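You operate a simulated robot arm through the tools that you are given. There is no shell and no other tool.

You are at the controls of a simulated robot arm. One attempt, no reset.

JOB
Pour juice up to 50 ML in both tumblers and set the tall one on the saucer.
Fine: none spilt, jug back. Set down upright: white jug, tall banded tumbler.

The check looks at the end state, three seconds after you hand in, the way a careful person would. Anything else that was tipped, shoved, dropped, spilled or broken makes it a failure.

ROBOT AND FRAMES
A 6-joint arm with a two-finger parallel gripper, fixed in place. Base frame: the origin is on the floor under the middle of its stand, x ahead of it, y to its left, z up; the work surface is at about z = 910. Units: mm, rad, N and s.
With the tool pointing down near the work surface it reaches from about 300 to 660 mm from the base axis. Its first joint turns from -2.007 to 2.007 rad. Payload 3.43 kg.
The tool frame sits at the grasp point between the pads (the TCP): z along the fingers, y along the line on which they close. The tips reach 34 mm beyond it. Largest opening 128 mm; finger width 24, thickness 12; the body of the gripper, 48 by 130 mm, starts 96 mm behind the TCP.
Orientation is that of the tool frame in the base frame, as a unit quaternion [x, y, z, w]. With the fingers straight down and closing along the base's y, the tool's x points along the base's -x, its y along +y and its z along -z.

CONTROLS
- The arm moves only by the tool jog_arm. Its argument "motion" is a list of rows, each an object of numbers (a shift or turn left out is 0, a gripper value left out holds the last): "tx", "ty", "tz": the shift along the base's x, y, z in mm; "wx", "wy", "wz": the turn, a rotation vector about the base's x, y, z in rad; "claw": the closure in counts, from 0 (fully open) to 255 (shut). In form: [{"tx": .., "ty": .., "tz": .., "wx": .., "wy": .., "wz": .., "claw": ..}, ...]. A call has 1 to 20 rows; each row is the pose to reach, as a shift and turn from the pose commanded when the call began. A row lasts 0.2 s, in which the tool goes at most 50 mm and 0.15 rad; a call with a longer step from one row to the next is refused whole, and so is a gripper value outside its range. Where a pose cannot be reached the arm comes as near as it can. A force on the tool above 40 N (or 10 N above the force at the start of the call, whichever is more), or a blocked arm, ends the call early, and 0.2 s more pass. Each finger travels about 153 mm/s and halts on what it meets, pressing with about 40 N; the grip force reading is that of the motor and also rises with nothing between the fingers. The clock runs only during rows and for 0.2 s after the last one: add rows that repeat a pose to give the fingers time. The reply holds the time, the measured pose of the TCP, the force on the tool along the base axes, the opening and the grip force, in the units named above and with some noise, with the torque about the TCP (base axes, N m) and any sound that the robot's microphone picked up.
- Cameras (640 x 400 px; columns grow to the right, rows downward): "scene" is fixed at [398.8, 500.2, 1658]; the picture's right is [-0.58, 0.82, 0.00], its down [0.73, 0.52, -0.44] and it looks along [-0.36, -0.25, -0.90] (base axes); focal length 291 px, centre (320, 200). "wrist" rides on the gripper at [76, -11, -160] in the tool frame; the picture's right is [0.15, 0.99, 0.00], its down [-0.88, 0.13, -0.46] and it looks along [-0.45, 0.07, 0.89] (tool axes); focal length 234 px, centre (320, 200).
- get_image(camera): a new picture of that camera. The clock stands still meanwhile.
- move_column(by): slides the trunk up (or, below 0, down) by that many mm; the arm rides with it, the base frame stays. It gives what a move gives, with no picture.
- measure_at(camera, pixels): for up to 12 pixels [column, row] of the newest picture of that camera ("zoom" is the newest enlarged one), the place [x, y, z] in the base frame of the surface seen there, good to about 3 mm. The clock stands still meanwhile.
- enlarge(camera, box): a new picture of the part [left, top, right, bottom] of that camera's present view, enlarged. The clock stands still meanwhile.
- close_job(): hands the job in; it is judged then, once.

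Unless the task says otherwise, let go and move clear before handing in.

The tools are called as a command line: name --argument value ..., lists and objects as JSON in quotes. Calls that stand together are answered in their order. jog_arm: Moves the arm, as the interface text tells. Its arguments: {"type":"object","properties":{"motion":{"type":"array","items":{"type":"object","properties":{"tx":{"type":"number"},"ty":{"type":"number"},"tz":{"type":"number"},"wx":{"type":"number"},"wy":{"type":"number"},"wz":{"type":"number"},"claw":{"type":"number"}}}}},"required":["motion"]} The other tools are called the same way: move_column (by) moves the trunk up or down; get_image (camera) takes a picture; measure_at (camera, pixels) gives the place of the surface under pixels of a picture; enlarge (camera, box) takes an enlarged picture of a part of a camera's view; close_job () hands the job in.

At the start:

```text
t: 0.0
tcp_pos: [133.1, 350.3, 1294.1]
tool_rot: [0.0, 1.0, 0.001, 0.0]
contact_force: [0.1, -0.5, -0.5]
moment: [-0.01, 0.01, 0.02]
gripper_width: 127.8
grip_force: 0.1
trunk travel left (down, up): [-925.0, 65.0]
```

scene: 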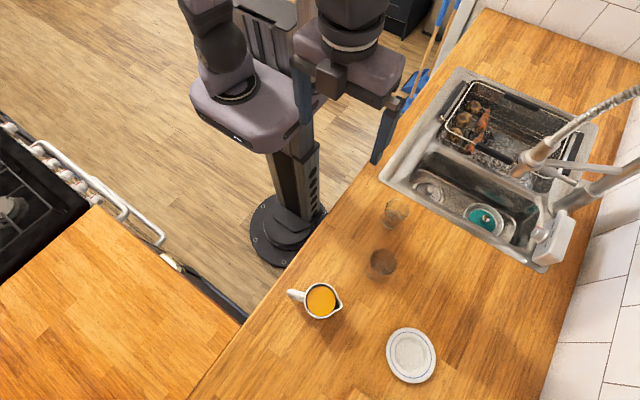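
wrist: 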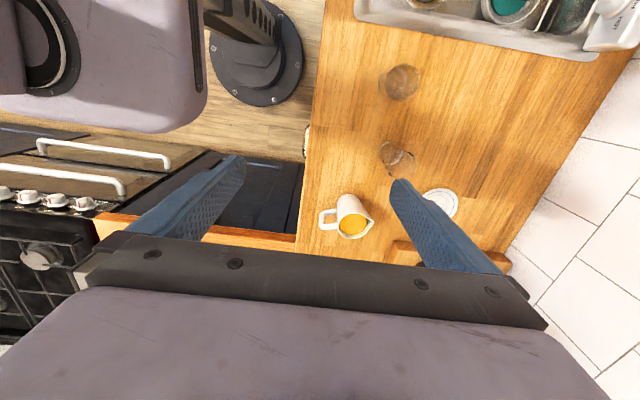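

The first pictures show the juice jug near scene pixel (320,300), two clear tumblers near (395,213) and (383,262), and the saucer at (410,355). I'll look closer at each before moving.

enlarge --camera "scene" --box '[270, 180, 450, 292]'

enlarge --camera "scene" --box '[270, 270, 450, 390]'

enlarge --camera "wrist" --box '[300, 50, 480, 250]'

measure_at --camera "scene" --pixels '[[322, 300], [292, 294], [340, 302], [395, 213], [390, 225], [383, 262], [380, 272], [410, 355], [410, 330], [433, 355], [388, 355], [360, 330]]'

```text
3.56 times, centred on (360, 236) of scene
```

zoom: 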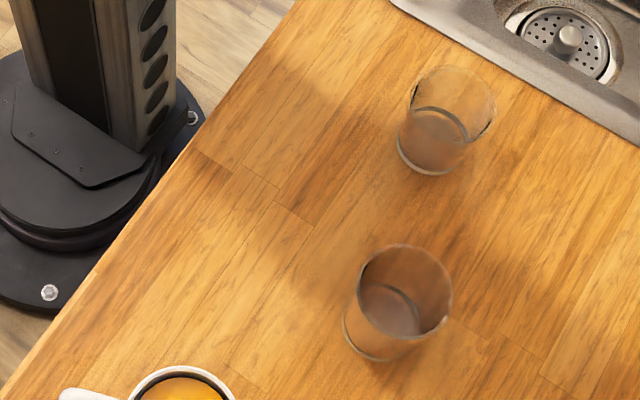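

```text
3.33 times, centred on (360, 330) of scene
```

zoom: 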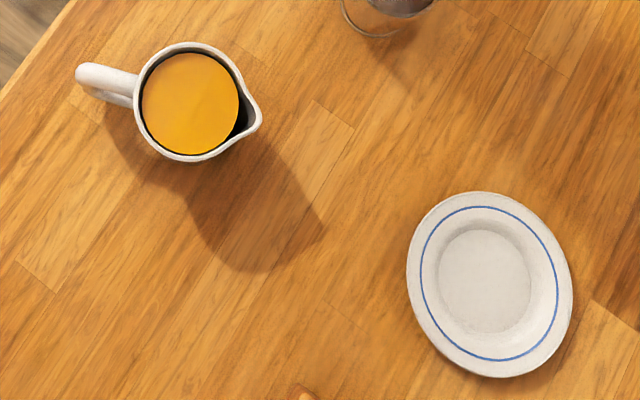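

```text
2.00 times, centred on (390, 150) of wrist
```

zoom: 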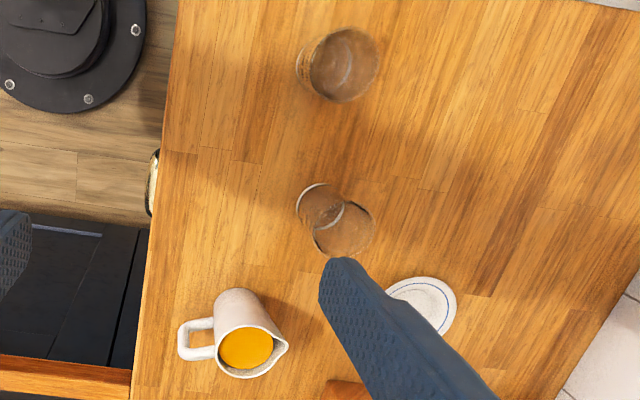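

```text
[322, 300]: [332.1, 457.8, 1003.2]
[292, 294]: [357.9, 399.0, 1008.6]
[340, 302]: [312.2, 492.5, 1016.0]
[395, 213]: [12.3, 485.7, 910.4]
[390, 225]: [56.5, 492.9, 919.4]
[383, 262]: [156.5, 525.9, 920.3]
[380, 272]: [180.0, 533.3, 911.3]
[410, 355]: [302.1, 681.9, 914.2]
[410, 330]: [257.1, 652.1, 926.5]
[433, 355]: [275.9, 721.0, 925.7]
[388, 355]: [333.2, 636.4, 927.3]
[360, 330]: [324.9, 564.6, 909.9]
```

The scene view shows tumblers around (30,480) and (160,525), and the jug's handle faces the robot with its spout towards about (-0.37, 0.93). I'll turn the wrist so I can look at the objects from the side.

jog_arm --motion '[{"wz": -0.149}, {"wz": -0.298}, {"wz": -0.447}, {"wz": -0.596}, {"wz": -0.745}, {"wz": -0.894}, {"wz": -1.043}, {"wz": -1.192}, {"wz": -1.192}]'

get_image --camera "wrist"

get_image --camera "scene"

```text
t: 2.0
tcp_pos: [132.2, 350.7, 1294.8]
tool_rot: [0.563, 0.827, -0.001, 0.0]
contact_force: [-0.2, 0.5, -0.2]
moment: [0.02, 0.02, 0.01]
gripper_width: 128.0
grip_force: 0.1
trunk travel left (down, up): [-925.0, 65.0]
```

```text
taken
```

wrist: 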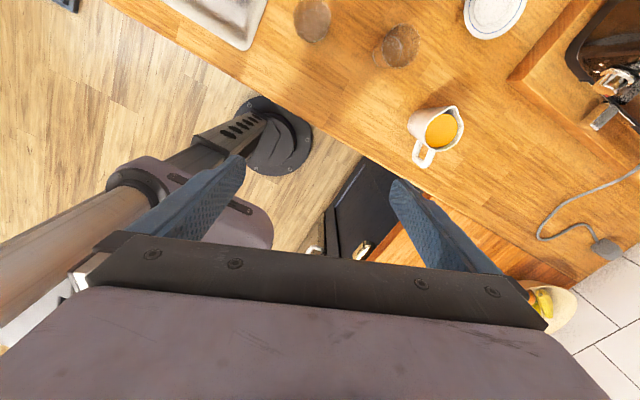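

```text
taken
```

scene: 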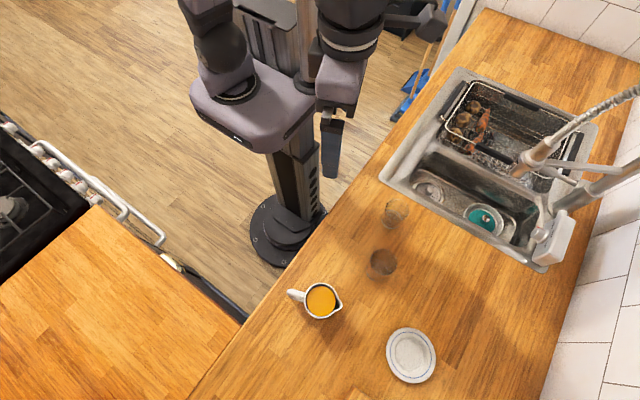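

The wrist camera now sees both tumblers near (312,20) and (395,45), with the jug at (435,130). I'll tilt the tool level and lower it for a side view of the tumblers.

jog_arm --motion '[{"wx": 0.13, "wy": 0.052, "tx": 4, "ty": 2, "tz": -16}, {"wx": 0.26, "wy": 0.104, "tx": 8, "ty": 4, "tz": -32}, {"wx": 0.39, "wy": 0.155, "tx": 12, "ty": 6, "tz": -48}, {"wx": 0.52, "wy": 0.207, "tx": 16, "ty": 8, "tz": -64}, {"wx": 0.65, "wy": 0.259, "tx": 20, "ty": 10, "tz": -80}, {"wx": 0.78, "wy": 0.311, "tx": 24, "ty": 12, "tz": -96}, {"wx": 0.91, "wy": 0.362, "tx": 28, "ty": 13, "tz": -112}, {"wx": 1.04, "wy": 0.414, "tx": 32, "ty": 15, "tz": -128}, {"wx": 1.17, "wy": 0.466, "tx": 36, "ty": 17, "tz": -144}, {"wx": 1.3, "wy": 0.518, "tx": 40, "ty": 18, "tz": -160}, {"wx": 1.43, "wy": 0.57, "tx": 44, "ty": 19, "tz": -176}, {"wx": 1.46, "wy": 0.581, "tx": 48, "ty": 19, "tz": -195}]'

get_image --camera "wrist"

get_image --camera "scene"

```text
t: 4.6
tcp_pos: [182.0, 370.0, 1100.9]
tool_rot: [-0.397, -0.584, -0.399, 0.585]
contact_force: [0.9, 0.5, -0.4]
moment: [0.02, -0.01, 0.03]
gripper_width: 128.0
grip_force: 0.0
trunk travel left (down, up): [-925.0, 65.0]
```

```text
taken
```

wrist: 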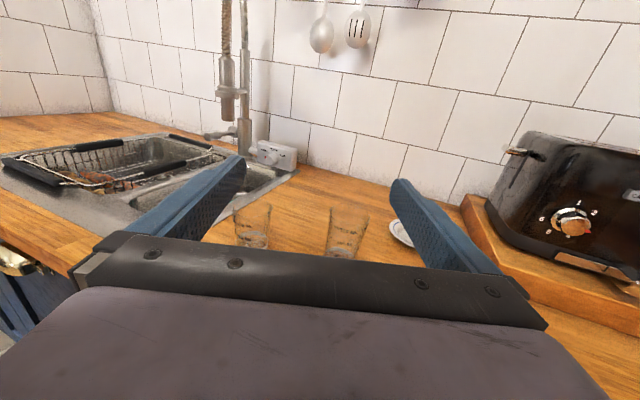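

```text
taken
```

scene: 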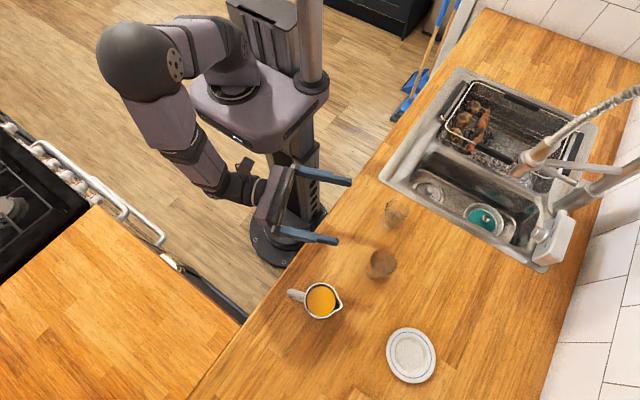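

The level pose was reached; the wrist picture shows the two tumblers at (253,225) and (345,232). I'll enlarge to look for bands and marks.

enlarge --camera "wrist" --box '[220, 190, 380, 270]'

enlarge --camera "wrist" --box '[380, 180, 480, 260]'

```text
4.00 times, centred on (300, 230) of wrist
```

zoom: 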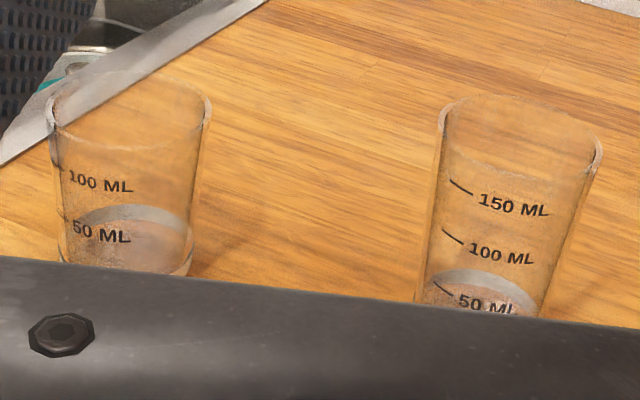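

```text
5.00 times, centred on (430, 220) of wrist
```

zoom: 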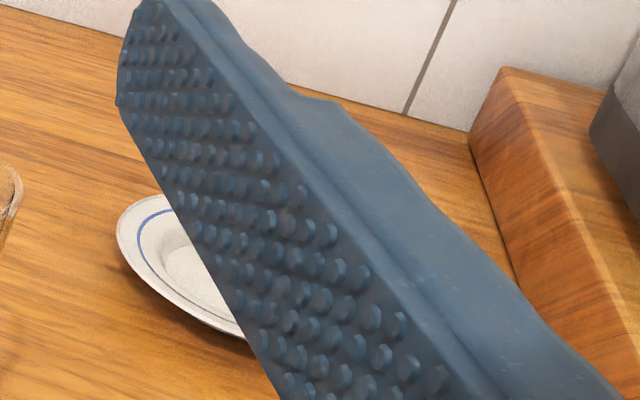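

Markings read "50/100 ML" on the left tumbler and "50/100/150 ML" on the right, so the right one near (160,525) is the tall one. I'll lower the level hand to see their marks and heights properly.

jog_arm --motion '[{"tz": -25}, {"tz": -50}, {"tz": -75}, {"tz": -100}, {"tz": -100}]'

enlarge --camera "wrist" --box '[220, 150, 400, 250]'

get_image --camera "wrist"

```text
t: 5.8
tcp_pos: [182.5, 368.9, 998.2]
tool_rot: [0.397, 0.585, 0.397, -0.585]
contact_force: [-0.4, 0.7, 0.5]
moment: [0.01, -0.07, 0.01]
gripper_width: 128.1
grip_force: 0.1
trunk travel left (down, up): [-925.0, 65.0]
```

```text
3.56 times, centred on (310, 200) of wrist
```

zoom: 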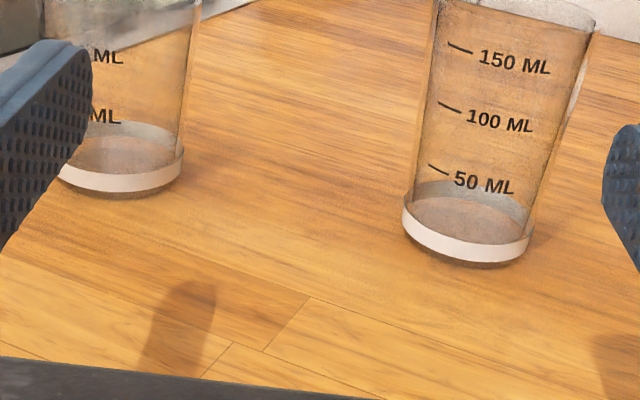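

```text
taken
```

wrist: 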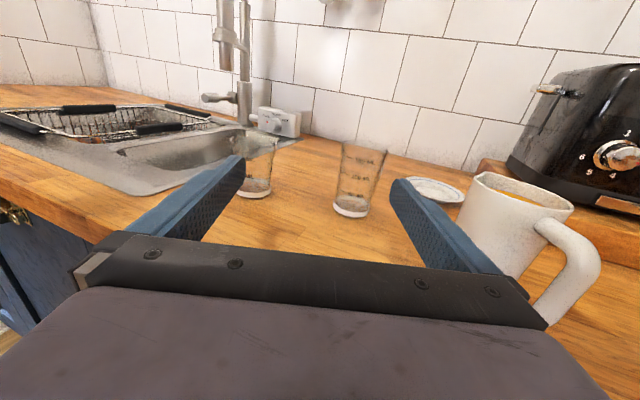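

This view shows the tall tumbler (three marks) at zoom (490,150) and the short one at (120,120), both with white bases. I'll measure their rims, marks and bases, and the jug.

measure_at --camera "zoom" --pixels '[[438, 168], [448, 106], [460, 46], [467, 235], [470, 262], [404, 222], [531, 243], [118, 182], [110, 118], [108, 58], [60, 172], [182, 170]]'

measure_at --camera "wrist" --pixels '[[485, 178], [570, 212], [475, 185], [520, 240], [590, 260], [550, 228], [515, 190], [500, 215], [433, 190], [368, 145], [385, 152], [345, 145]]'

enlarge --camera "wrist" --box '[380, 140, 640, 302]'

enlarge --camera "wrist" --box '[220, 120, 400, 220]'

```text
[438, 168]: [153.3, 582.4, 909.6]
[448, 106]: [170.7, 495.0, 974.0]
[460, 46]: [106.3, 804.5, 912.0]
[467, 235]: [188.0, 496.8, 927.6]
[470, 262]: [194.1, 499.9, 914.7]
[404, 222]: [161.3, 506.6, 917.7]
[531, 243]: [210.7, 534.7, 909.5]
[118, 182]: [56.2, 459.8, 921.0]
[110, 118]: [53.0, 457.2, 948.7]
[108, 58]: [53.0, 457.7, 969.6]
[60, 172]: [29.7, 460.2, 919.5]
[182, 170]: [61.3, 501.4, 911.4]
```

```text
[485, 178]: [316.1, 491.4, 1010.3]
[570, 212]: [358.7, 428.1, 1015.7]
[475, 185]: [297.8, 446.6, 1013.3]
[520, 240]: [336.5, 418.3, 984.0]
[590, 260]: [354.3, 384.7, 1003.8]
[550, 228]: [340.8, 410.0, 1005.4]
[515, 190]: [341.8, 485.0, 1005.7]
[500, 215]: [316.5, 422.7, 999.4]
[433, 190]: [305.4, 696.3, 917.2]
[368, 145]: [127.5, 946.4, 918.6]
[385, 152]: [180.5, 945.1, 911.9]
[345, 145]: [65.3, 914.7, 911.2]
```

```text
2.46 times, centred on (510, 221) of wrist
```

zoom: 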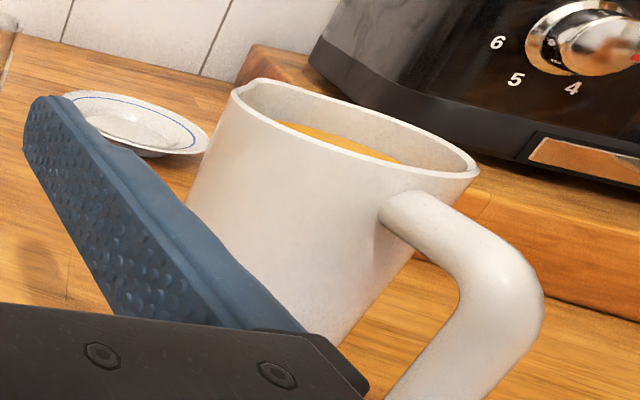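

```text
3.56 times, centred on (310, 170) of wrist
```

zoom: 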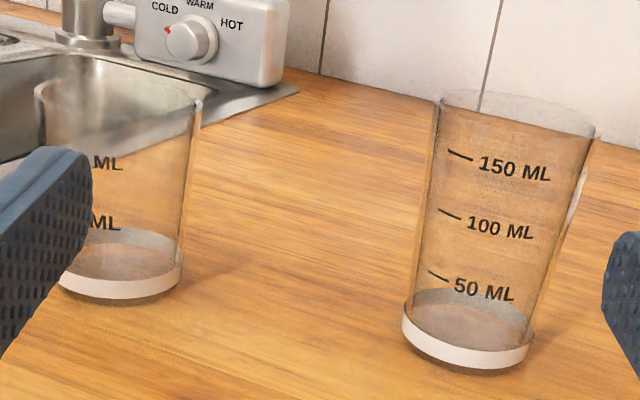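

I have marks: 50 ML lines lie near z≈949 on both tumblers. Now I'll measure the counter edge, the stove-side counter, and more of the jug's body to plan a grasp from the handle side.

measure_at --camera "scene" --pixels '[[100, 300], [180, 280], [240, 310], [205, 395], [250, 340], [300, 270], [350, 200], [150, 220], [293, 291], [300, 297], [305, 292], [299, 388]]'

get_image --camera "scene"

enlarge --camera "scene" --box '[270, 260, 370, 340]'

```text
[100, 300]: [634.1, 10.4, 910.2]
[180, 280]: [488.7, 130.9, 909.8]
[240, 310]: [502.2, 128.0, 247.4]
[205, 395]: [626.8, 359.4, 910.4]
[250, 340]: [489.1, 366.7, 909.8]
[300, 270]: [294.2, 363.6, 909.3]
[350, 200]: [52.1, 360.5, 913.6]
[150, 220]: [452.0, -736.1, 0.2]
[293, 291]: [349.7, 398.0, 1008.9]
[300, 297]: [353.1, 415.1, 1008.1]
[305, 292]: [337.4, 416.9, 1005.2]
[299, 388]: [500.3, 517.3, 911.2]
```

```text
taken
```

scene: 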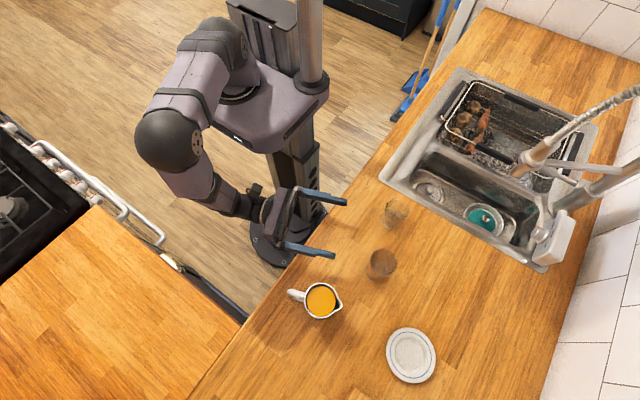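

```text
5.00 times, centred on (320, 300) of scene
```

zoom: 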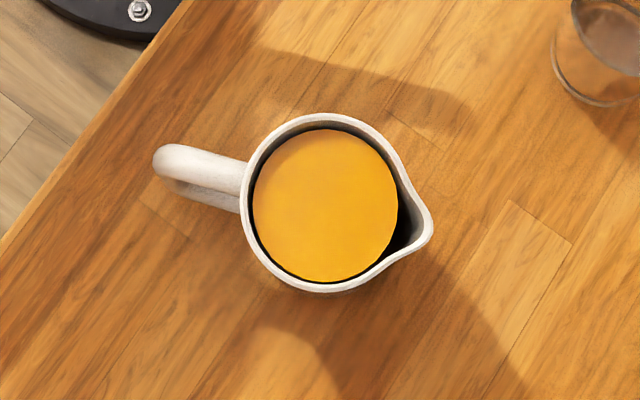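

Counter front edge is at y≈360 and the side counter begins at x≈480, so the wrist can stay in the gap while the fingers straddle the jug from the handle side. Rim centre is about (332,458), so I'll lift, cross over, and come down behind the handle.

jog_arm --motion '[{"tz": 45}, {"tz": 90}, {"tx": 40, "ty": -10, "tz": 105, "wx": -0.03, "wy": -0.012}, {"tx": 80, "ty": -20, "tz": 105, "wx": -0.07, "wy": -0.028}, {"tx": 120, "ty": -30, "tz": 105, "wx": -0.11, "wy": -0.044}, {"tx": 160, "ty": -40, "tz": 105, "wx": -0.15, "wy": -0.06}, {"tx": 190, "ty": -50, "tz": 90, "wx": -0.186, "wy": -0.074}, {"tx": 206, "ty": -58, "tz": 60, "wx": -0.186, "wy": -0.074}, {"tx": 206, "ty": -58, "tz": 20, "wx": -0.186, "wy": -0.074}, {"tx": 206, "ty": -58, "tz": 0, "wx": -0.186, "wy": -0.074}, {"tx": 206, "ty": -58, "tz": 0, "wx": -0.186, "wy": -0.074}]'

get_image --camera "wrist"

get_image --camera "scene"

```text
t: 8.2
tcp_pos: [388.6, 311.1, 998.4]
tool_rot: [0.434, 0.641, 0.355, -0.524]
contact_force: [0.2, -0.9, 0.3]
moment: [-0.01, 0.0, -0.03]
gripper_width: 127.9
grip_force: 0.1
trunk travel left (down, up): [-925.0, 65.0]
```

```text
taken
```

wrist: 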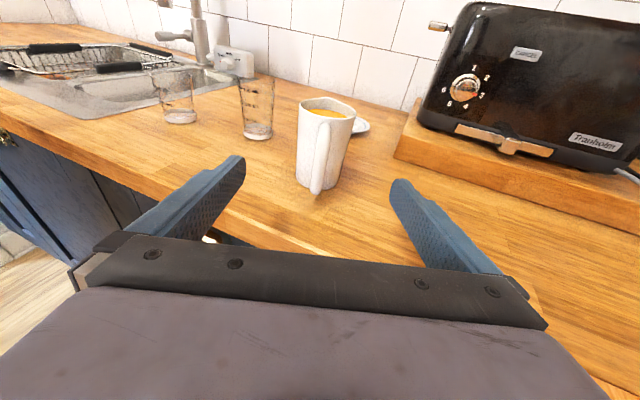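

```text
taken
```

scene: 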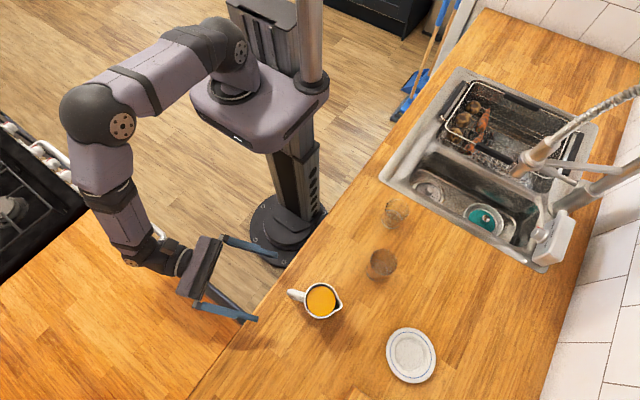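

The jug stands straight ahead at wrist (325,145), handle facing us and between the fingers' lines. I'll enlarge it and measure its outline.

enlarge --camera "wrist" --box '[265, 80, 393, 208]'

measure_at --camera "wrist" --pixels '[[300, 120], [298, 150], [298, 175], [348, 135], [342, 160], [336, 178], [326, 118], [318, 190], [320, 105], [340, 105], [308, 150], [326, 150]]'

```text
3.12 times, centred on (329, 144) of wrist
```

zoom: 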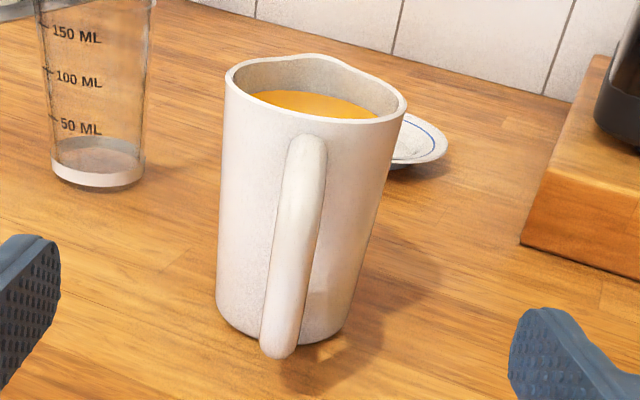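

```text
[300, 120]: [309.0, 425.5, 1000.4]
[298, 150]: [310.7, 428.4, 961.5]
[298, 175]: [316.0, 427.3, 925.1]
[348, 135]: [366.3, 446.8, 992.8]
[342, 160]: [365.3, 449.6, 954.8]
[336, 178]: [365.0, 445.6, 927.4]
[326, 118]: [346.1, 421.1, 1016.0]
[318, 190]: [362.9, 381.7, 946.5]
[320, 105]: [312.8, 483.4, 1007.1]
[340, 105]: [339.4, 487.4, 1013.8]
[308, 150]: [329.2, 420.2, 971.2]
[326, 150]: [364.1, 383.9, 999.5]
```

The jug tapers slightly (radius ~38 at the rim, ~34 at the base) with the handle reaching about 81 mm from its axis. I'll lower a little and slide the open fingers forward around the body, then check alignment.

jog_arm --motion '[{"tz": -16}, {"tz": -32}, {"tx": -12, "ty": 31, "tz": -32}, {"tx": -24, "ty": 62, "tz": -32}, {"tx": -36, "ty": 92, "tz": -32}, {"tx": -46, "ty": 118, "tz": -32}, {"tx": -54, "ty": 138, "tz": -32}, {"tx": -59.8, "ty": 153.3, "tz": -32}, {"tx": -59.8, "ty": 153.3, "tz": -32}]'

get_image --camera "wrist"

get_image --camera "scene"

```text
t: 10.2
tcp_pos: [327.8, 466.8, 966.3]
tool_rot: [0.435, 0.64, 0.356, -0.524]
contact_force: [0.3, 0.5, -0.2]
moment: [-0.03, 0.01, 0.01]
gripper_width: 127.9
grip_force: 0.0
trunk travel left (down, up): [-925.0, 65.0]
```

```text
taken
```

wrist: 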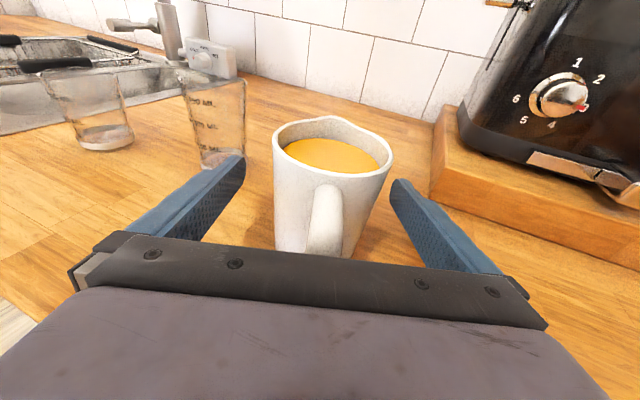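

```text
taken
```

scene: 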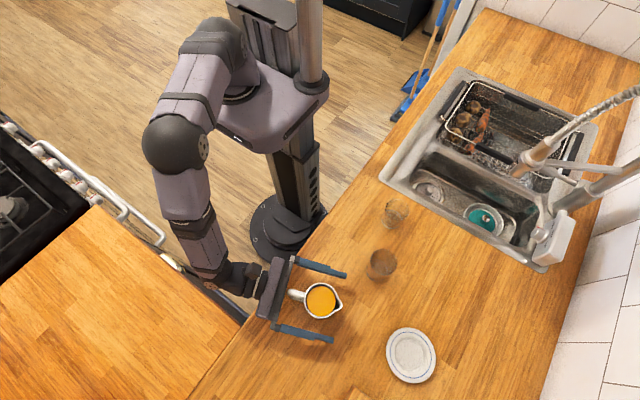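

The fingers straddle the jug at scene (320,300) with no contact force. I'll check centring before closing.

enlarge --camera "scene" --box '[250, 245, 360, 355]'

enlarge --camera "wrist" --box '[220, 100, 420, 260]'

```text
3.64 times, centred on (305, 300) of scene
```

zoom: 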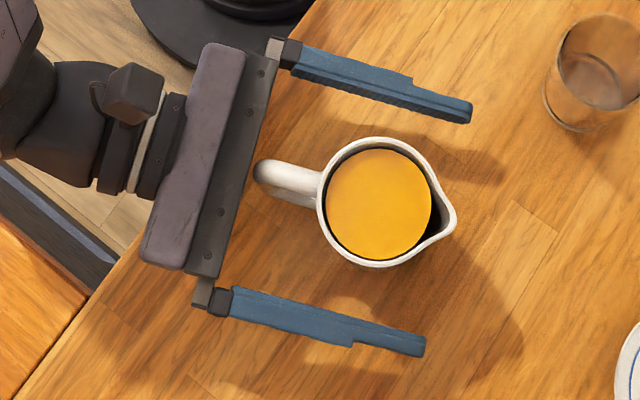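

```text
2.50 times, centred on (320, 180) of wrist
```

zoom: 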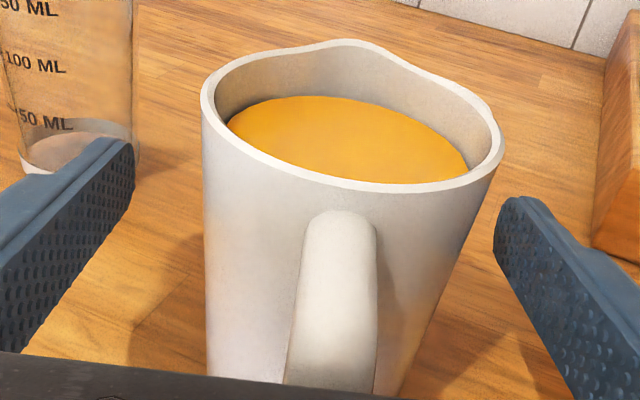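

Gaps on both sides look equal (about 54 vs 56 zoom px at grip height), so it is centred. I'll close gently in a ramp.

jog_arm --motion '[{"claw": 50}, {"claw": 80}, {"claw": 90}, {"claw": 96}, {"claw": 100}, {"claw": 104}, {"claw": 108}, {"claw": 112}, {"claw": 116}, {"claw": 120}, {"claw": 130}, {"claw": 150}, {"claw": 200}, {"claw": 255}, {"claw": 255}]'

enlarge --camera "scene" --box '[250, 245, 360, 355]'

get_image --camera "wrist"

```text
t: 13.4
tcp_pos: [327.5, 466.6, 968.8]
tool_rot: [0.434, 0.641, 0.355, -0.525]
contact_force: [1.0, -0.6, 3.0]
moment: [-0.02, 0.02, 0.06]
gripper_width: 68.8
grip_force: 39.9
trunk travel left (down, up): [-925.0, 65.0]
```

```text
3.64 times, centred on (305, 300) of scene
```

zoom: 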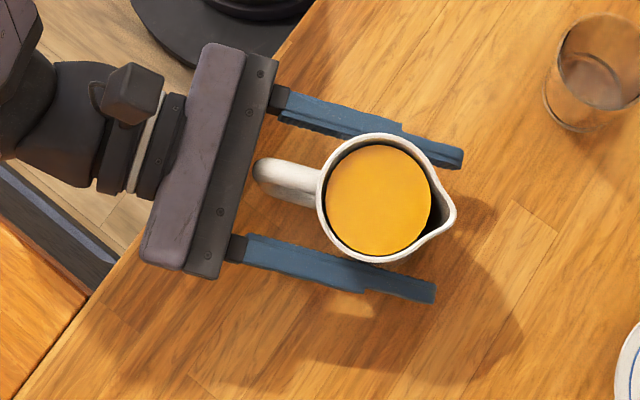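

```text
taken
```

wrist: 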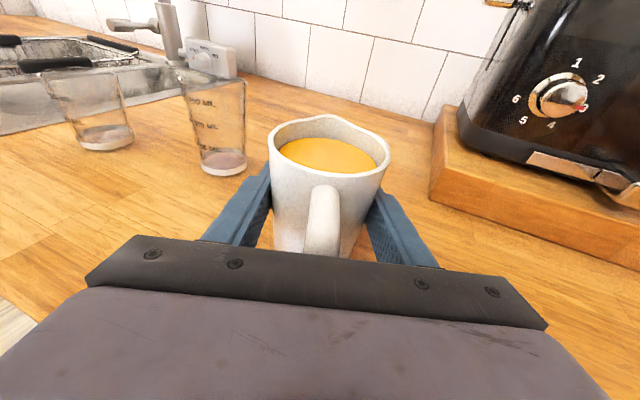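

The jug is gripped at 68.8 mm with 39.9 N and hasn't visibly shifted. Before lifting, I'll get sharper positions of both tumblers from the scene camera.

enlarge --camera "scene" --box '[355, 235, 411, 291]'

measure_at --camera "zoom" --pixels '[[320, 330], [290, 350], [340, 300], [250, 330], [300, 380], [370, 340], [330, 200], [300, 150], [400, 200], [240, 240], [380, 290], [400, 120]]'

enlarge --camera "scene" --box '[368, 188, 424, 244]'

measure_at --camera "zoom" --pixels '[[320, 250], [280, 270], [250, 250], [300, 290], [350, 270], [330, 200], [300, 150], [380, 150], [240, 200], [380, 220], [400, 100], [290, 310]]'

```text
7.14 times, centred on (383, 263) of scene
```

zoom: 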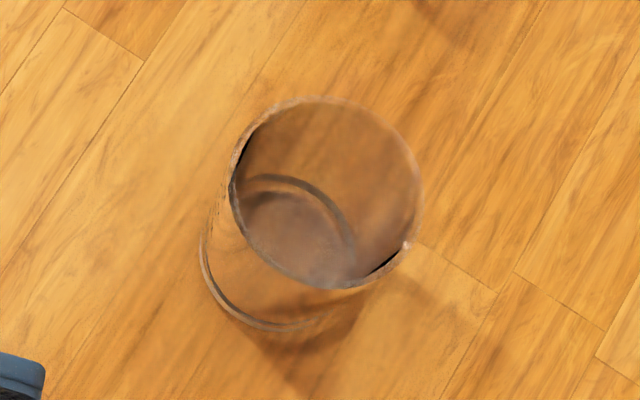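

```text
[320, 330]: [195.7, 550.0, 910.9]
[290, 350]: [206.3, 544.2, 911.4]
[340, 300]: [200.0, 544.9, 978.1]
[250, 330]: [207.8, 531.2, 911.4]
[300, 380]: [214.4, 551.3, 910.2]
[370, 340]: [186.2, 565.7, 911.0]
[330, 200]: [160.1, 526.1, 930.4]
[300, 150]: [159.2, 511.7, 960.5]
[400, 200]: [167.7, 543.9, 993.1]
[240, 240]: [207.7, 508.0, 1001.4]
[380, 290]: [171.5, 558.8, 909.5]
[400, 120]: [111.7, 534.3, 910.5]
```

```text
7.14 times, centred on (396, 216) of scene
```

zoom: 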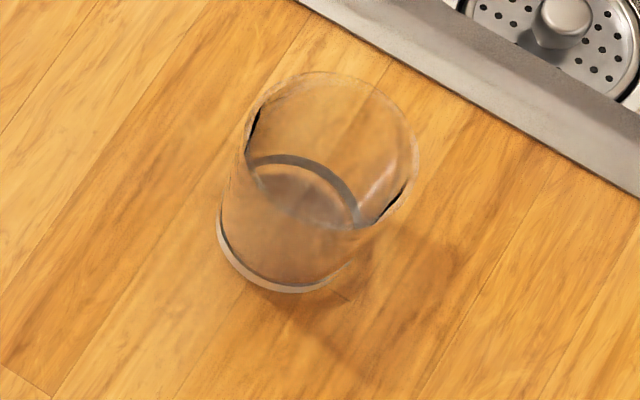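

```text
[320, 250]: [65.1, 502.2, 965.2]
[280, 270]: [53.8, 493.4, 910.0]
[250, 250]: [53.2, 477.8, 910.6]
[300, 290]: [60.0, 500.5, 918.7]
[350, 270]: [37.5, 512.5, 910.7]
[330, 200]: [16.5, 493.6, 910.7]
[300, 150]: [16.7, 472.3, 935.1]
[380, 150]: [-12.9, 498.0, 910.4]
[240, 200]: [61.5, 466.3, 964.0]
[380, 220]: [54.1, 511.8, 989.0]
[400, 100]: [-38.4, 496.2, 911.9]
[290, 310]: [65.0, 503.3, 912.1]
```

Tall tumbler centre comes out near (183,523), short near (40,486), with rim radius about 30. I'll lift the jug straight up slowly, keeping it level.

jog_arm --motion '[{"tz": 3}, {"tz": 10}, {"tz": 22}, {"tz": 38}, {"tz": 56}, {"tz": 74}, {"tz": 92}, {"tz": 108}, {"tz": 119}, {"tz": 124}, {"tz": 124}, {"tz": 124}]'

get_image --camera "scene"

get_image --camera "wrist"

```text
t: 16.0
tcp_pos: [327.5, 464.8, 1091.4]
tool_rot: [0.435, 0.641, 0.355, -0.524]
contact_force: [0.4, -0.5, -2.8]
moment: [0.04, 0.05, 0.0]
gripper_width: 68.5
grip_force: 40.4
trunk travel left (down, up): [-925.0, 65.0]
```

```text
taken
```

scene: 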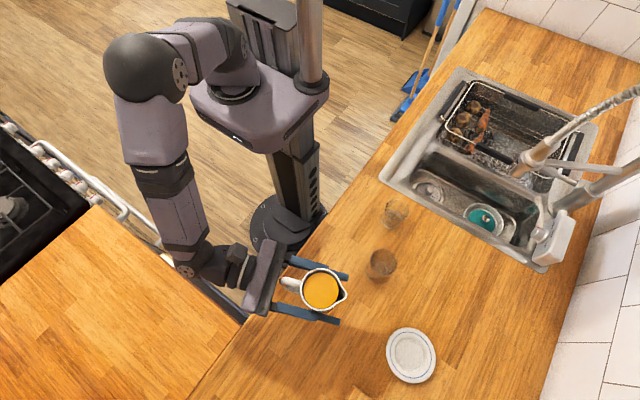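

```text
taken
```

wrist: 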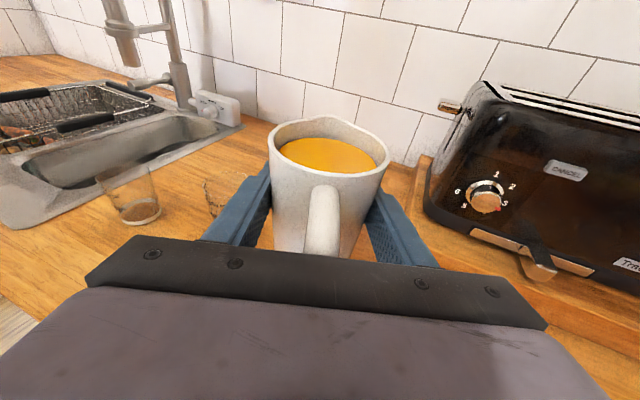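

The jug lifted cleanly and is held level at TCP z≈1091. I'll measure the spout lip from the scene view to place it accurately.

enlarge --camera "scene" --box '[290, 258, 354, 322]'

```text
6.25 times, centred on (322, 290) of scene
```

zoom: 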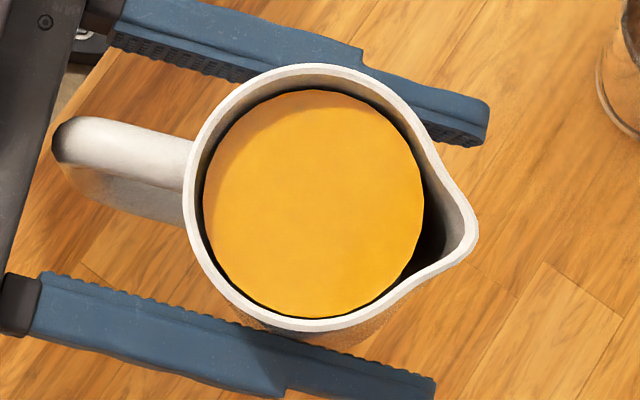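

measure_at --camera "zoom" --pixels '[[471, 238], [466, 220], [310, 71], [190, 210], [310, 325], [400, 285], [315, 200], [250, 200], [390, 200], [415, 160], [452, 235], [440, 120]]'

```text
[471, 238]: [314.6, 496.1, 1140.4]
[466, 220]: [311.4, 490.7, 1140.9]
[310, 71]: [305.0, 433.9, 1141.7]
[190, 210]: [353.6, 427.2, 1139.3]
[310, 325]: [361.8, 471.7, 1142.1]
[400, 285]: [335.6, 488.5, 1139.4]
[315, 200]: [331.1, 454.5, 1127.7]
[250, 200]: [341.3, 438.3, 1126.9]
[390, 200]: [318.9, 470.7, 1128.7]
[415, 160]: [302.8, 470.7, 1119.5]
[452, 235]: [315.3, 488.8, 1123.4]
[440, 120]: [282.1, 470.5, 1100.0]
```

Rim sits 49 mm above the TCP, the lip is about 35 mm ahead of it, and the juice is 13 mm below the rim, so pouring should start near 15° tilt. I'll carry the jug level to just behind the tall tumbler, staying above it.

jog_arm --motion '[{"tx": -4, "ty": 0.1}, {"tx": -13, "ty": 0.3}, {"tx": -27, "ty": 0.6}, {"tx": -45, "ty": 1}, {"tx": -63, "ty": 1.4}, {"tx": -81, "ty": 1.8}, {"tx": -98, "ty": 2.2}, {"tx": -112, "ty": 2.5}, {"tx": -120, "ty": 2.7}, {"tx": -124, "ty": 2.8}, {"tx": -124, "ty": 2.8}, {"tx": -124, "ty": 2.8}]'

get_image --camera "scene"

get_image --camera "wrist"

```text
t: 18.6
tcp_pos: [203.5, 468.0, 1091.1]
tool_rot: [0.434, 0.641, 0.355, -0.524]
contact_force: [-0.3, 0.8, -2.5]
moment: [0.06, 0.05, -0.03]
gripper_width: 68.6
grip_force: 39.6
trunk travel left (down, up): [-925.0, 65.0]
```

```text
taken
```

scene: 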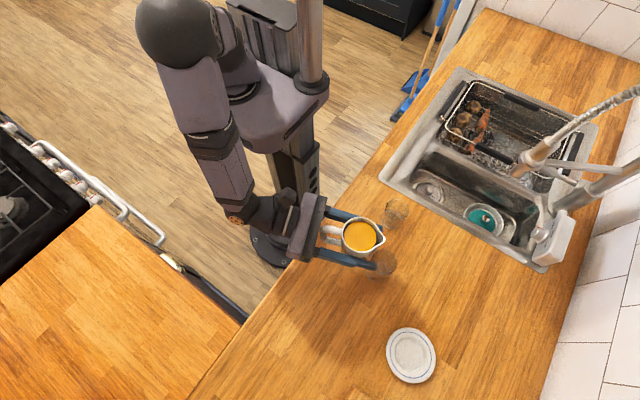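

```text
taken
```

wrist: 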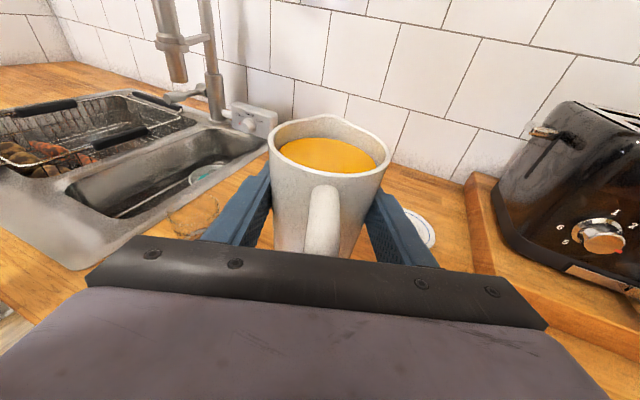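

The jug is level behind the tall tumbler with no spill visible. I'll tilt 12° (below the pour-start angle) and lower so the lip sits about 40 mm above the rim.

jog_arm --motion '[{"wx": -0.02, "wy": -0.008}, {"wx": -0.06, "wy": -0.024}, {"wx": -0.1, "wy": -0.04}, {"wx": -0.14, "wy": -0.056}, {"wx": -0.175, "wy": -0.07}, {"wx": -0.1945, "wy": -0.0773}, {"wx": -0.1945, "wy": -0.0773, "tz": -4}, {"wx": -0.1945, "wy": -0.0773, "tz": -14}, {"wx": -0.1945, "wy": -0.0773, "tz": -28}, {"wx": -0.1945, "wy": -0.0773, "tz": -42}, {"wx": -0.1945, "wy": -0.0773, "tz": -56}, {"wx": -0.1945, "wy": -0.0773, "tz": -68}, {"wx": -0.1945, "wy": -0.0773, "tz": -75}, {"wx": -0.1945, "wy": -0.0773, "tz": -78}, {"wx": -0.1945, "wy": -0.0773, "tz": -78}]'

enlarge --camera "scene" --box '[330, 205, 430, 305]'

get_image --camera "wrist"

```text
t: 21.8
tcp_pos: [202.1, 468.3, 1014.3]
tool_rot: [0.47, 0.692, 0.308, -0.454]
contact_force: [-0.7, 0.8, -2.3]
moment: [0.09, 0.05, 0.01]
gripper_width: 68.5
grip_force: 39.7
trunk travel left (down, up): [-925.0, 65.0]
```

```text
4.00 times, centred on (380, 255) of scene
```

zoom: 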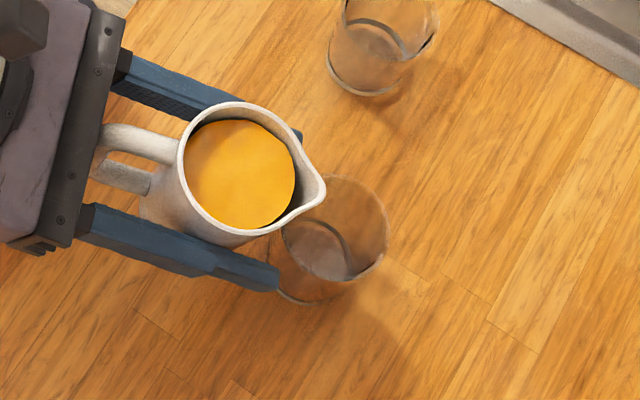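

```text
taken
```

wrist: 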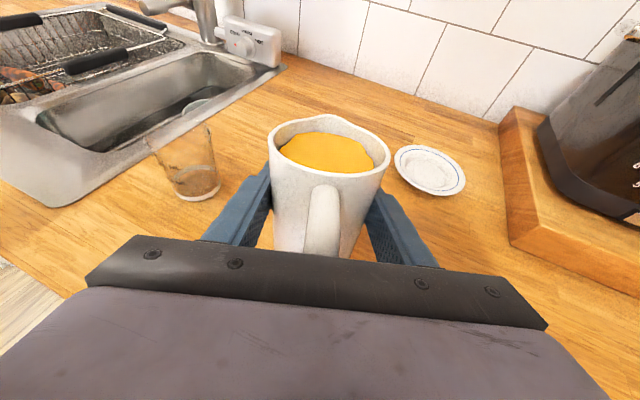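

The lip at zoom (325,190) already reaches over the tall tumbler's near side. I'll measure the lip and tumbler rim to correct the sideways offset.

measure_at --camera "zoom" --pixels '[[322, 191], [319, 184], [318, 199], [240, 170], [230, 105], [180, 170], [275, 225], [388, 225], [371, 268], [345, 178], [300, 215], [352, 240]]'

```text
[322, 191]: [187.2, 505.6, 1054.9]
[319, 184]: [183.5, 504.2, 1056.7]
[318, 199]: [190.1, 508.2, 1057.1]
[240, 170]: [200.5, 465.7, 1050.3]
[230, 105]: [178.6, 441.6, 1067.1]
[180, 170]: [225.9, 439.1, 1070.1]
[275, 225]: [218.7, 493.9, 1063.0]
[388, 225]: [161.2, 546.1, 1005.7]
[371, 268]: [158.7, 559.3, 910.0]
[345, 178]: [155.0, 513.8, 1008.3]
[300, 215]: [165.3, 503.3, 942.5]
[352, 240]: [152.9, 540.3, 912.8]
```

The lip is at about (186.5,506,1056), 17 mm short of the tumbler's centre and 48 mm above its rim (z≈1007). I'll nudge over 2–3 mm and tilt slowly to 18° to see the stream start.

jog_arm --motion '[{"tx": 1.4, "ty": 0.3, "tz": 0}, {"tx": 2.8, "ty": 0.6, "tz": 0, "wx": -0.008, "wy": -0.003}, {"tx": 2.8, "ty": 0.5, "tz": -0.5, "wx": -0.024, "wy": -0.0097}, {"tx": 2.8, "ty": 0.3, "tz": -1, "wx": -0.041, "wy": -0.0161}, {"tx": 2.8, "ty": 0.1, "tz": -1.5, "wx": -0.057, "wy": -0.0226}, {"tx": 2.8, "ty": 0, "tz": -2, "wx": -0.073, "wy": -0.029}, {"tx": 2.8, "ty": -0.1, "tz": -2.2, "wx": -0.087, "wy": -0.0345}, {"tx": 2.8, "ty": -0.2, "tz": -2.3, "wx": -0.0975, "wy": -0.0387}, {"tx": 2.8, "ty": -0.2, "tz": -2.3, "wx": -0.0975, "wy": -0.0387}]'

enlarge --camera "scene" --box '[330, 205, 430, 305]'

get_image --camera "wrist"

```text
t: 23.8
tcp_pos: [204.7, 467.6, 1010.8]
tool_rot: [0.484, 0.716, 0.282, -0.417]
contact_force: [0.2, -0.1, -3.4]
moment: [0.08, 0.04, 0.0]
gripper_width: 68.7
grip_force: 40.4
trunk travel left (down, up): [-925.0, 65.0]
```

```text
4.00 times, centred on (380, 255) of scene
```

zoom: 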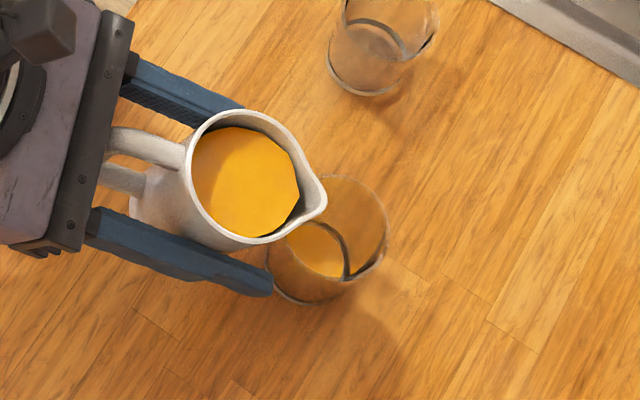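

```text
taken
```

wrist: 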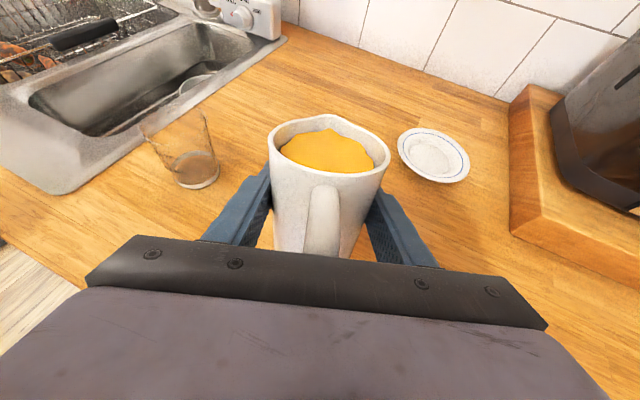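

Juice has already reached the tall tumbler's bottom at zoom (320,248) and none shows on the counter. I'll measure its level before adding more.

measure_at --camera "zoom" --pixels '[[310, 240], [320, 250], [330, 260], [310, 260], [325, 268], [300, 245], [240, 180], [220, 200], [255, 200], [296, 195], [322, 200], [280, 270]]'

enlarge --camera "scene" --box '[365, 240, 405, 280]'

```text
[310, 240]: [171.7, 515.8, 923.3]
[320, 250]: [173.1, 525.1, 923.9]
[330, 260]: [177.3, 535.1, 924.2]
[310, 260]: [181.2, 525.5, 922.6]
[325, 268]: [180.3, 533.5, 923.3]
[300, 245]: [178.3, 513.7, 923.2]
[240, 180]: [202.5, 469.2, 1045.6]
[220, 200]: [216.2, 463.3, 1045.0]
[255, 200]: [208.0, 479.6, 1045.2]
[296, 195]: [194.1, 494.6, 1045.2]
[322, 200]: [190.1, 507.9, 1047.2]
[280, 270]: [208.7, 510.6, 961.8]
```

```text
10.00 times, centred on (385, 260) of scene
```

zoom: 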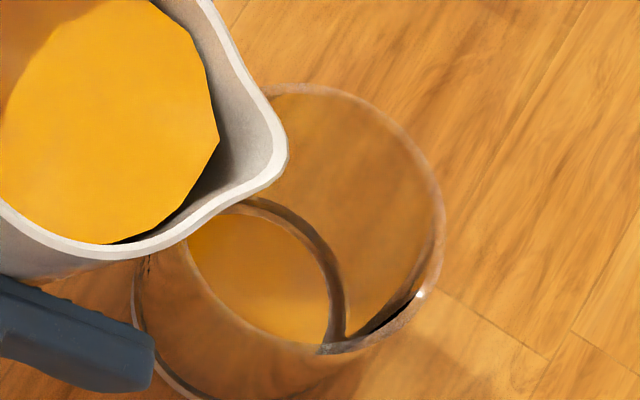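

The tumbler level is about z=923.5 (a few mL) and the jug's surface sits just under the lip. I'll tilt slowly another 6° with the lip held in place.

jog_arm --motion '[{"tx": 0.14, "ty": -0.34, "tz": 0, "wx": -0.0097, "wy": -0.0039}, {"tx": 0.27, "ty": -0.69, "tz": -0.1, "wx": -0.0195, "wy": -0.0077}, {"tx": 0.41, "ty": -1.03, "tz": -0.2, "wx": -0.0292, "wy": -0.0116}, {"tx": 0.55, "ty": -1.38, "tz": -0.3, "wx": -0.0389, "wy": -0.0154}, {"tx": 0.68, "ty": -1.72, "tz": -0.3, "wx": -0.0487, "wy": -0.0193}, {"tx": 0.82, "ty": -2.06, "tz": -0.4, "wx": -0.0584, "wy": -0.0232}, {"tx": 0.96, "ty": -2.41, "tz": -0.5, "wx": -0.0681, "wy": -0.027}, {"tx": 1.1, "ty": -2.75, "tz": -0.6, "wx": -0.0778, "wy": -0.0309}, {"tx": 1.23, "ty": -3.1, "tz": -0.6, "wx": -0.0876, "wy": -0.0347}, {"tx": 1.37, "ty": -3.44, "tz": -0.7, "wx": -0.0973, "wy": -0.0386}, {"tx": 1.37, "ty": -3.44, "tz": -0.7, "wx": -0.0973, "wy": -0.0386}, {"tx": 1.37, "ty": -3.44, "tz": -0.7, "wx": -0.0973, "wy": -0.0386}]'

enlarge --camera "scene" --box '[350, 225, 420, 295]'

```text
t: 26.4
tcp_pos: [207.6, 463.6, 1010.7]
tool_rot: [0.499, 0.736, 0.257, -0.379]
contact_force: [0.1, -0.2, -3.3]
moment: [0.09, 0.01, 0.0]
gripper_width: 68.5
grip_force: 39.8
trunk travel left (down, up): [-925.0, 65.0]
```

```text
5.71 times, centred on (385, 260) of scene
```

zoom: 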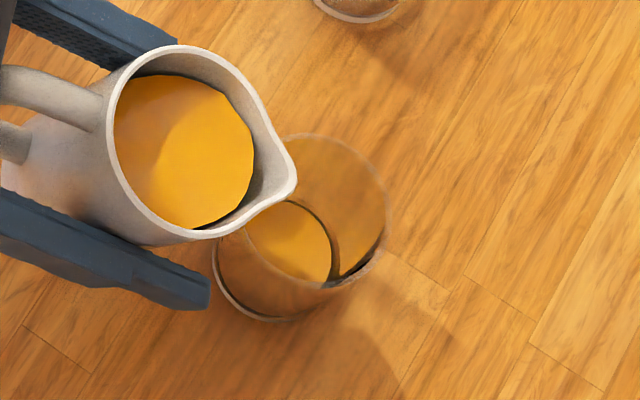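

More juice is in; I'll measure the tumbler and jug surface levels.

measure_at --camera "zoom" --pixels '[[290, 235], [300, 250], [275, 230], [310, 260], [280, 250], [320, 250], [170, 130], [200, 190], [240, 150], [292, 180], [285, 160], [284, 192]]'

get_image --camera "wrist"

```text
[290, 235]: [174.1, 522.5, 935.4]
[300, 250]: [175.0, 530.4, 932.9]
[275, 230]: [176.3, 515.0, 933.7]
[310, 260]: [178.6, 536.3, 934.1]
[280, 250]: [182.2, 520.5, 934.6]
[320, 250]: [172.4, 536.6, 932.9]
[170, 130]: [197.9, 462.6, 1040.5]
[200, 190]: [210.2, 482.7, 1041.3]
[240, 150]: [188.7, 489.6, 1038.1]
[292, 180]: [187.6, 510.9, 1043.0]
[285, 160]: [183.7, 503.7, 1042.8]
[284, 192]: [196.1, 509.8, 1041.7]
```

```text
taken
```

wrist: 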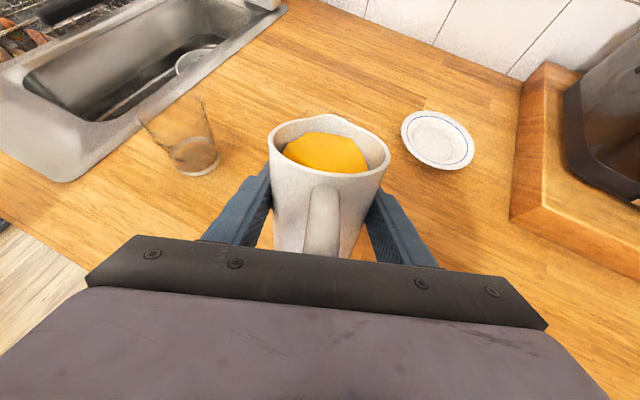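

Tumbler level is now about z=934; geometry puts the tall tumbler's 50 ML line at z≈949. I'll add another slow 5° and re-measure.

jog_arm --motion '[{"tx": 0.1, "ty": -0.25, "tz": 0.4, "wx": -0.0081, "wy": -0.0032}, {"tx": 0.2, "ty": -0.5, "tz": 0.9, "wx": -0.0162, "wy": -0.0064}, {"tx": 0.3, "ty": -0.75, "tz": 1.3, "wx": -0.0243, "wy": -0.0097}, {"tx": 0.4, "ty": -1.0, "tz": 1.8, "wx": -0.0324, "wy": -0.0129}, {"tx": 0.5, "ty": -1.25, "tz": 2.2, "wx": -0.0405, "wy": -0.0161}, {"tx": 0.6, "ty": -1.5, "tz": 2.6, "wx": -0.0486, "wy": -0.0193}, {"tx": 0.7, "ty": -1.75, "tz": 3.1, "wx": -0.0567, "wy": -0.0225}, {"tx": 0.8, "ty": -2.0, "tz": 3.5, "wx": -0.0648, "wy": -0.0258}, {"tx": 0.9, "ty": -2.25, "tz": 4.0, "wx": -0.073, "wy": -0.029}, {"tx": 1.0, "ty": -2.5, "tz": 4.4, "wx": -0.0811, "wy": -0.0322}, {"tx": 1.0, "ty": -2.5, "tz": 4.4, "wx": -0.0811, "wy": -0.0322}, {"tx": 1.0, "ty": -2.5, "tz": 4.4, "wx": -0.0811, "wy": -0.0322}]'

enlarge --camera "scene" --box '[350, 225, 420, 295]'

measure_at --camera "zoom" --pixels '[[290, 235], [300, 250], [280, 230], [310, 260], [285, 250], [320, 250], [295, 242], [305, 240], [300, 262], [292, 180], [240, 150], [310, 245]]'

```text
t: 29.0
tcp_pos: [208.0, 462.1, 1014.0]
tool_rot: [0.51, 0.751, 0.236, -0.347]
contact_force: [0.1, -0.4, -2.0]
moment: [0.06, 0.01, 0.01]
gripper_width: 68.6
grip_force: 39.5
trunk travel left (down, up): [-925.0, 65.0]
```

```text
5.71 times, centred on (385, 260) of scene
```

zoom: 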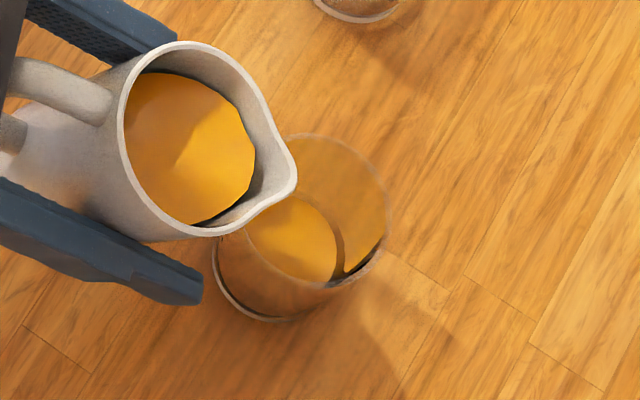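

```text
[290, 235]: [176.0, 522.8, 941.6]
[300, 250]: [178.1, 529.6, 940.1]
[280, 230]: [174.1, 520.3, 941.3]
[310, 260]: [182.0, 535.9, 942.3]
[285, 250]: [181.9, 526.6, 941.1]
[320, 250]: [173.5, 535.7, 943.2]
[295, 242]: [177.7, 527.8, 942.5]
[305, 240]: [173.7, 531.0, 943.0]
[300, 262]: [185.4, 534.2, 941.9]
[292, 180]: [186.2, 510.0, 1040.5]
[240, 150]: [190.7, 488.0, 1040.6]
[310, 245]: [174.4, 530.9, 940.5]
```

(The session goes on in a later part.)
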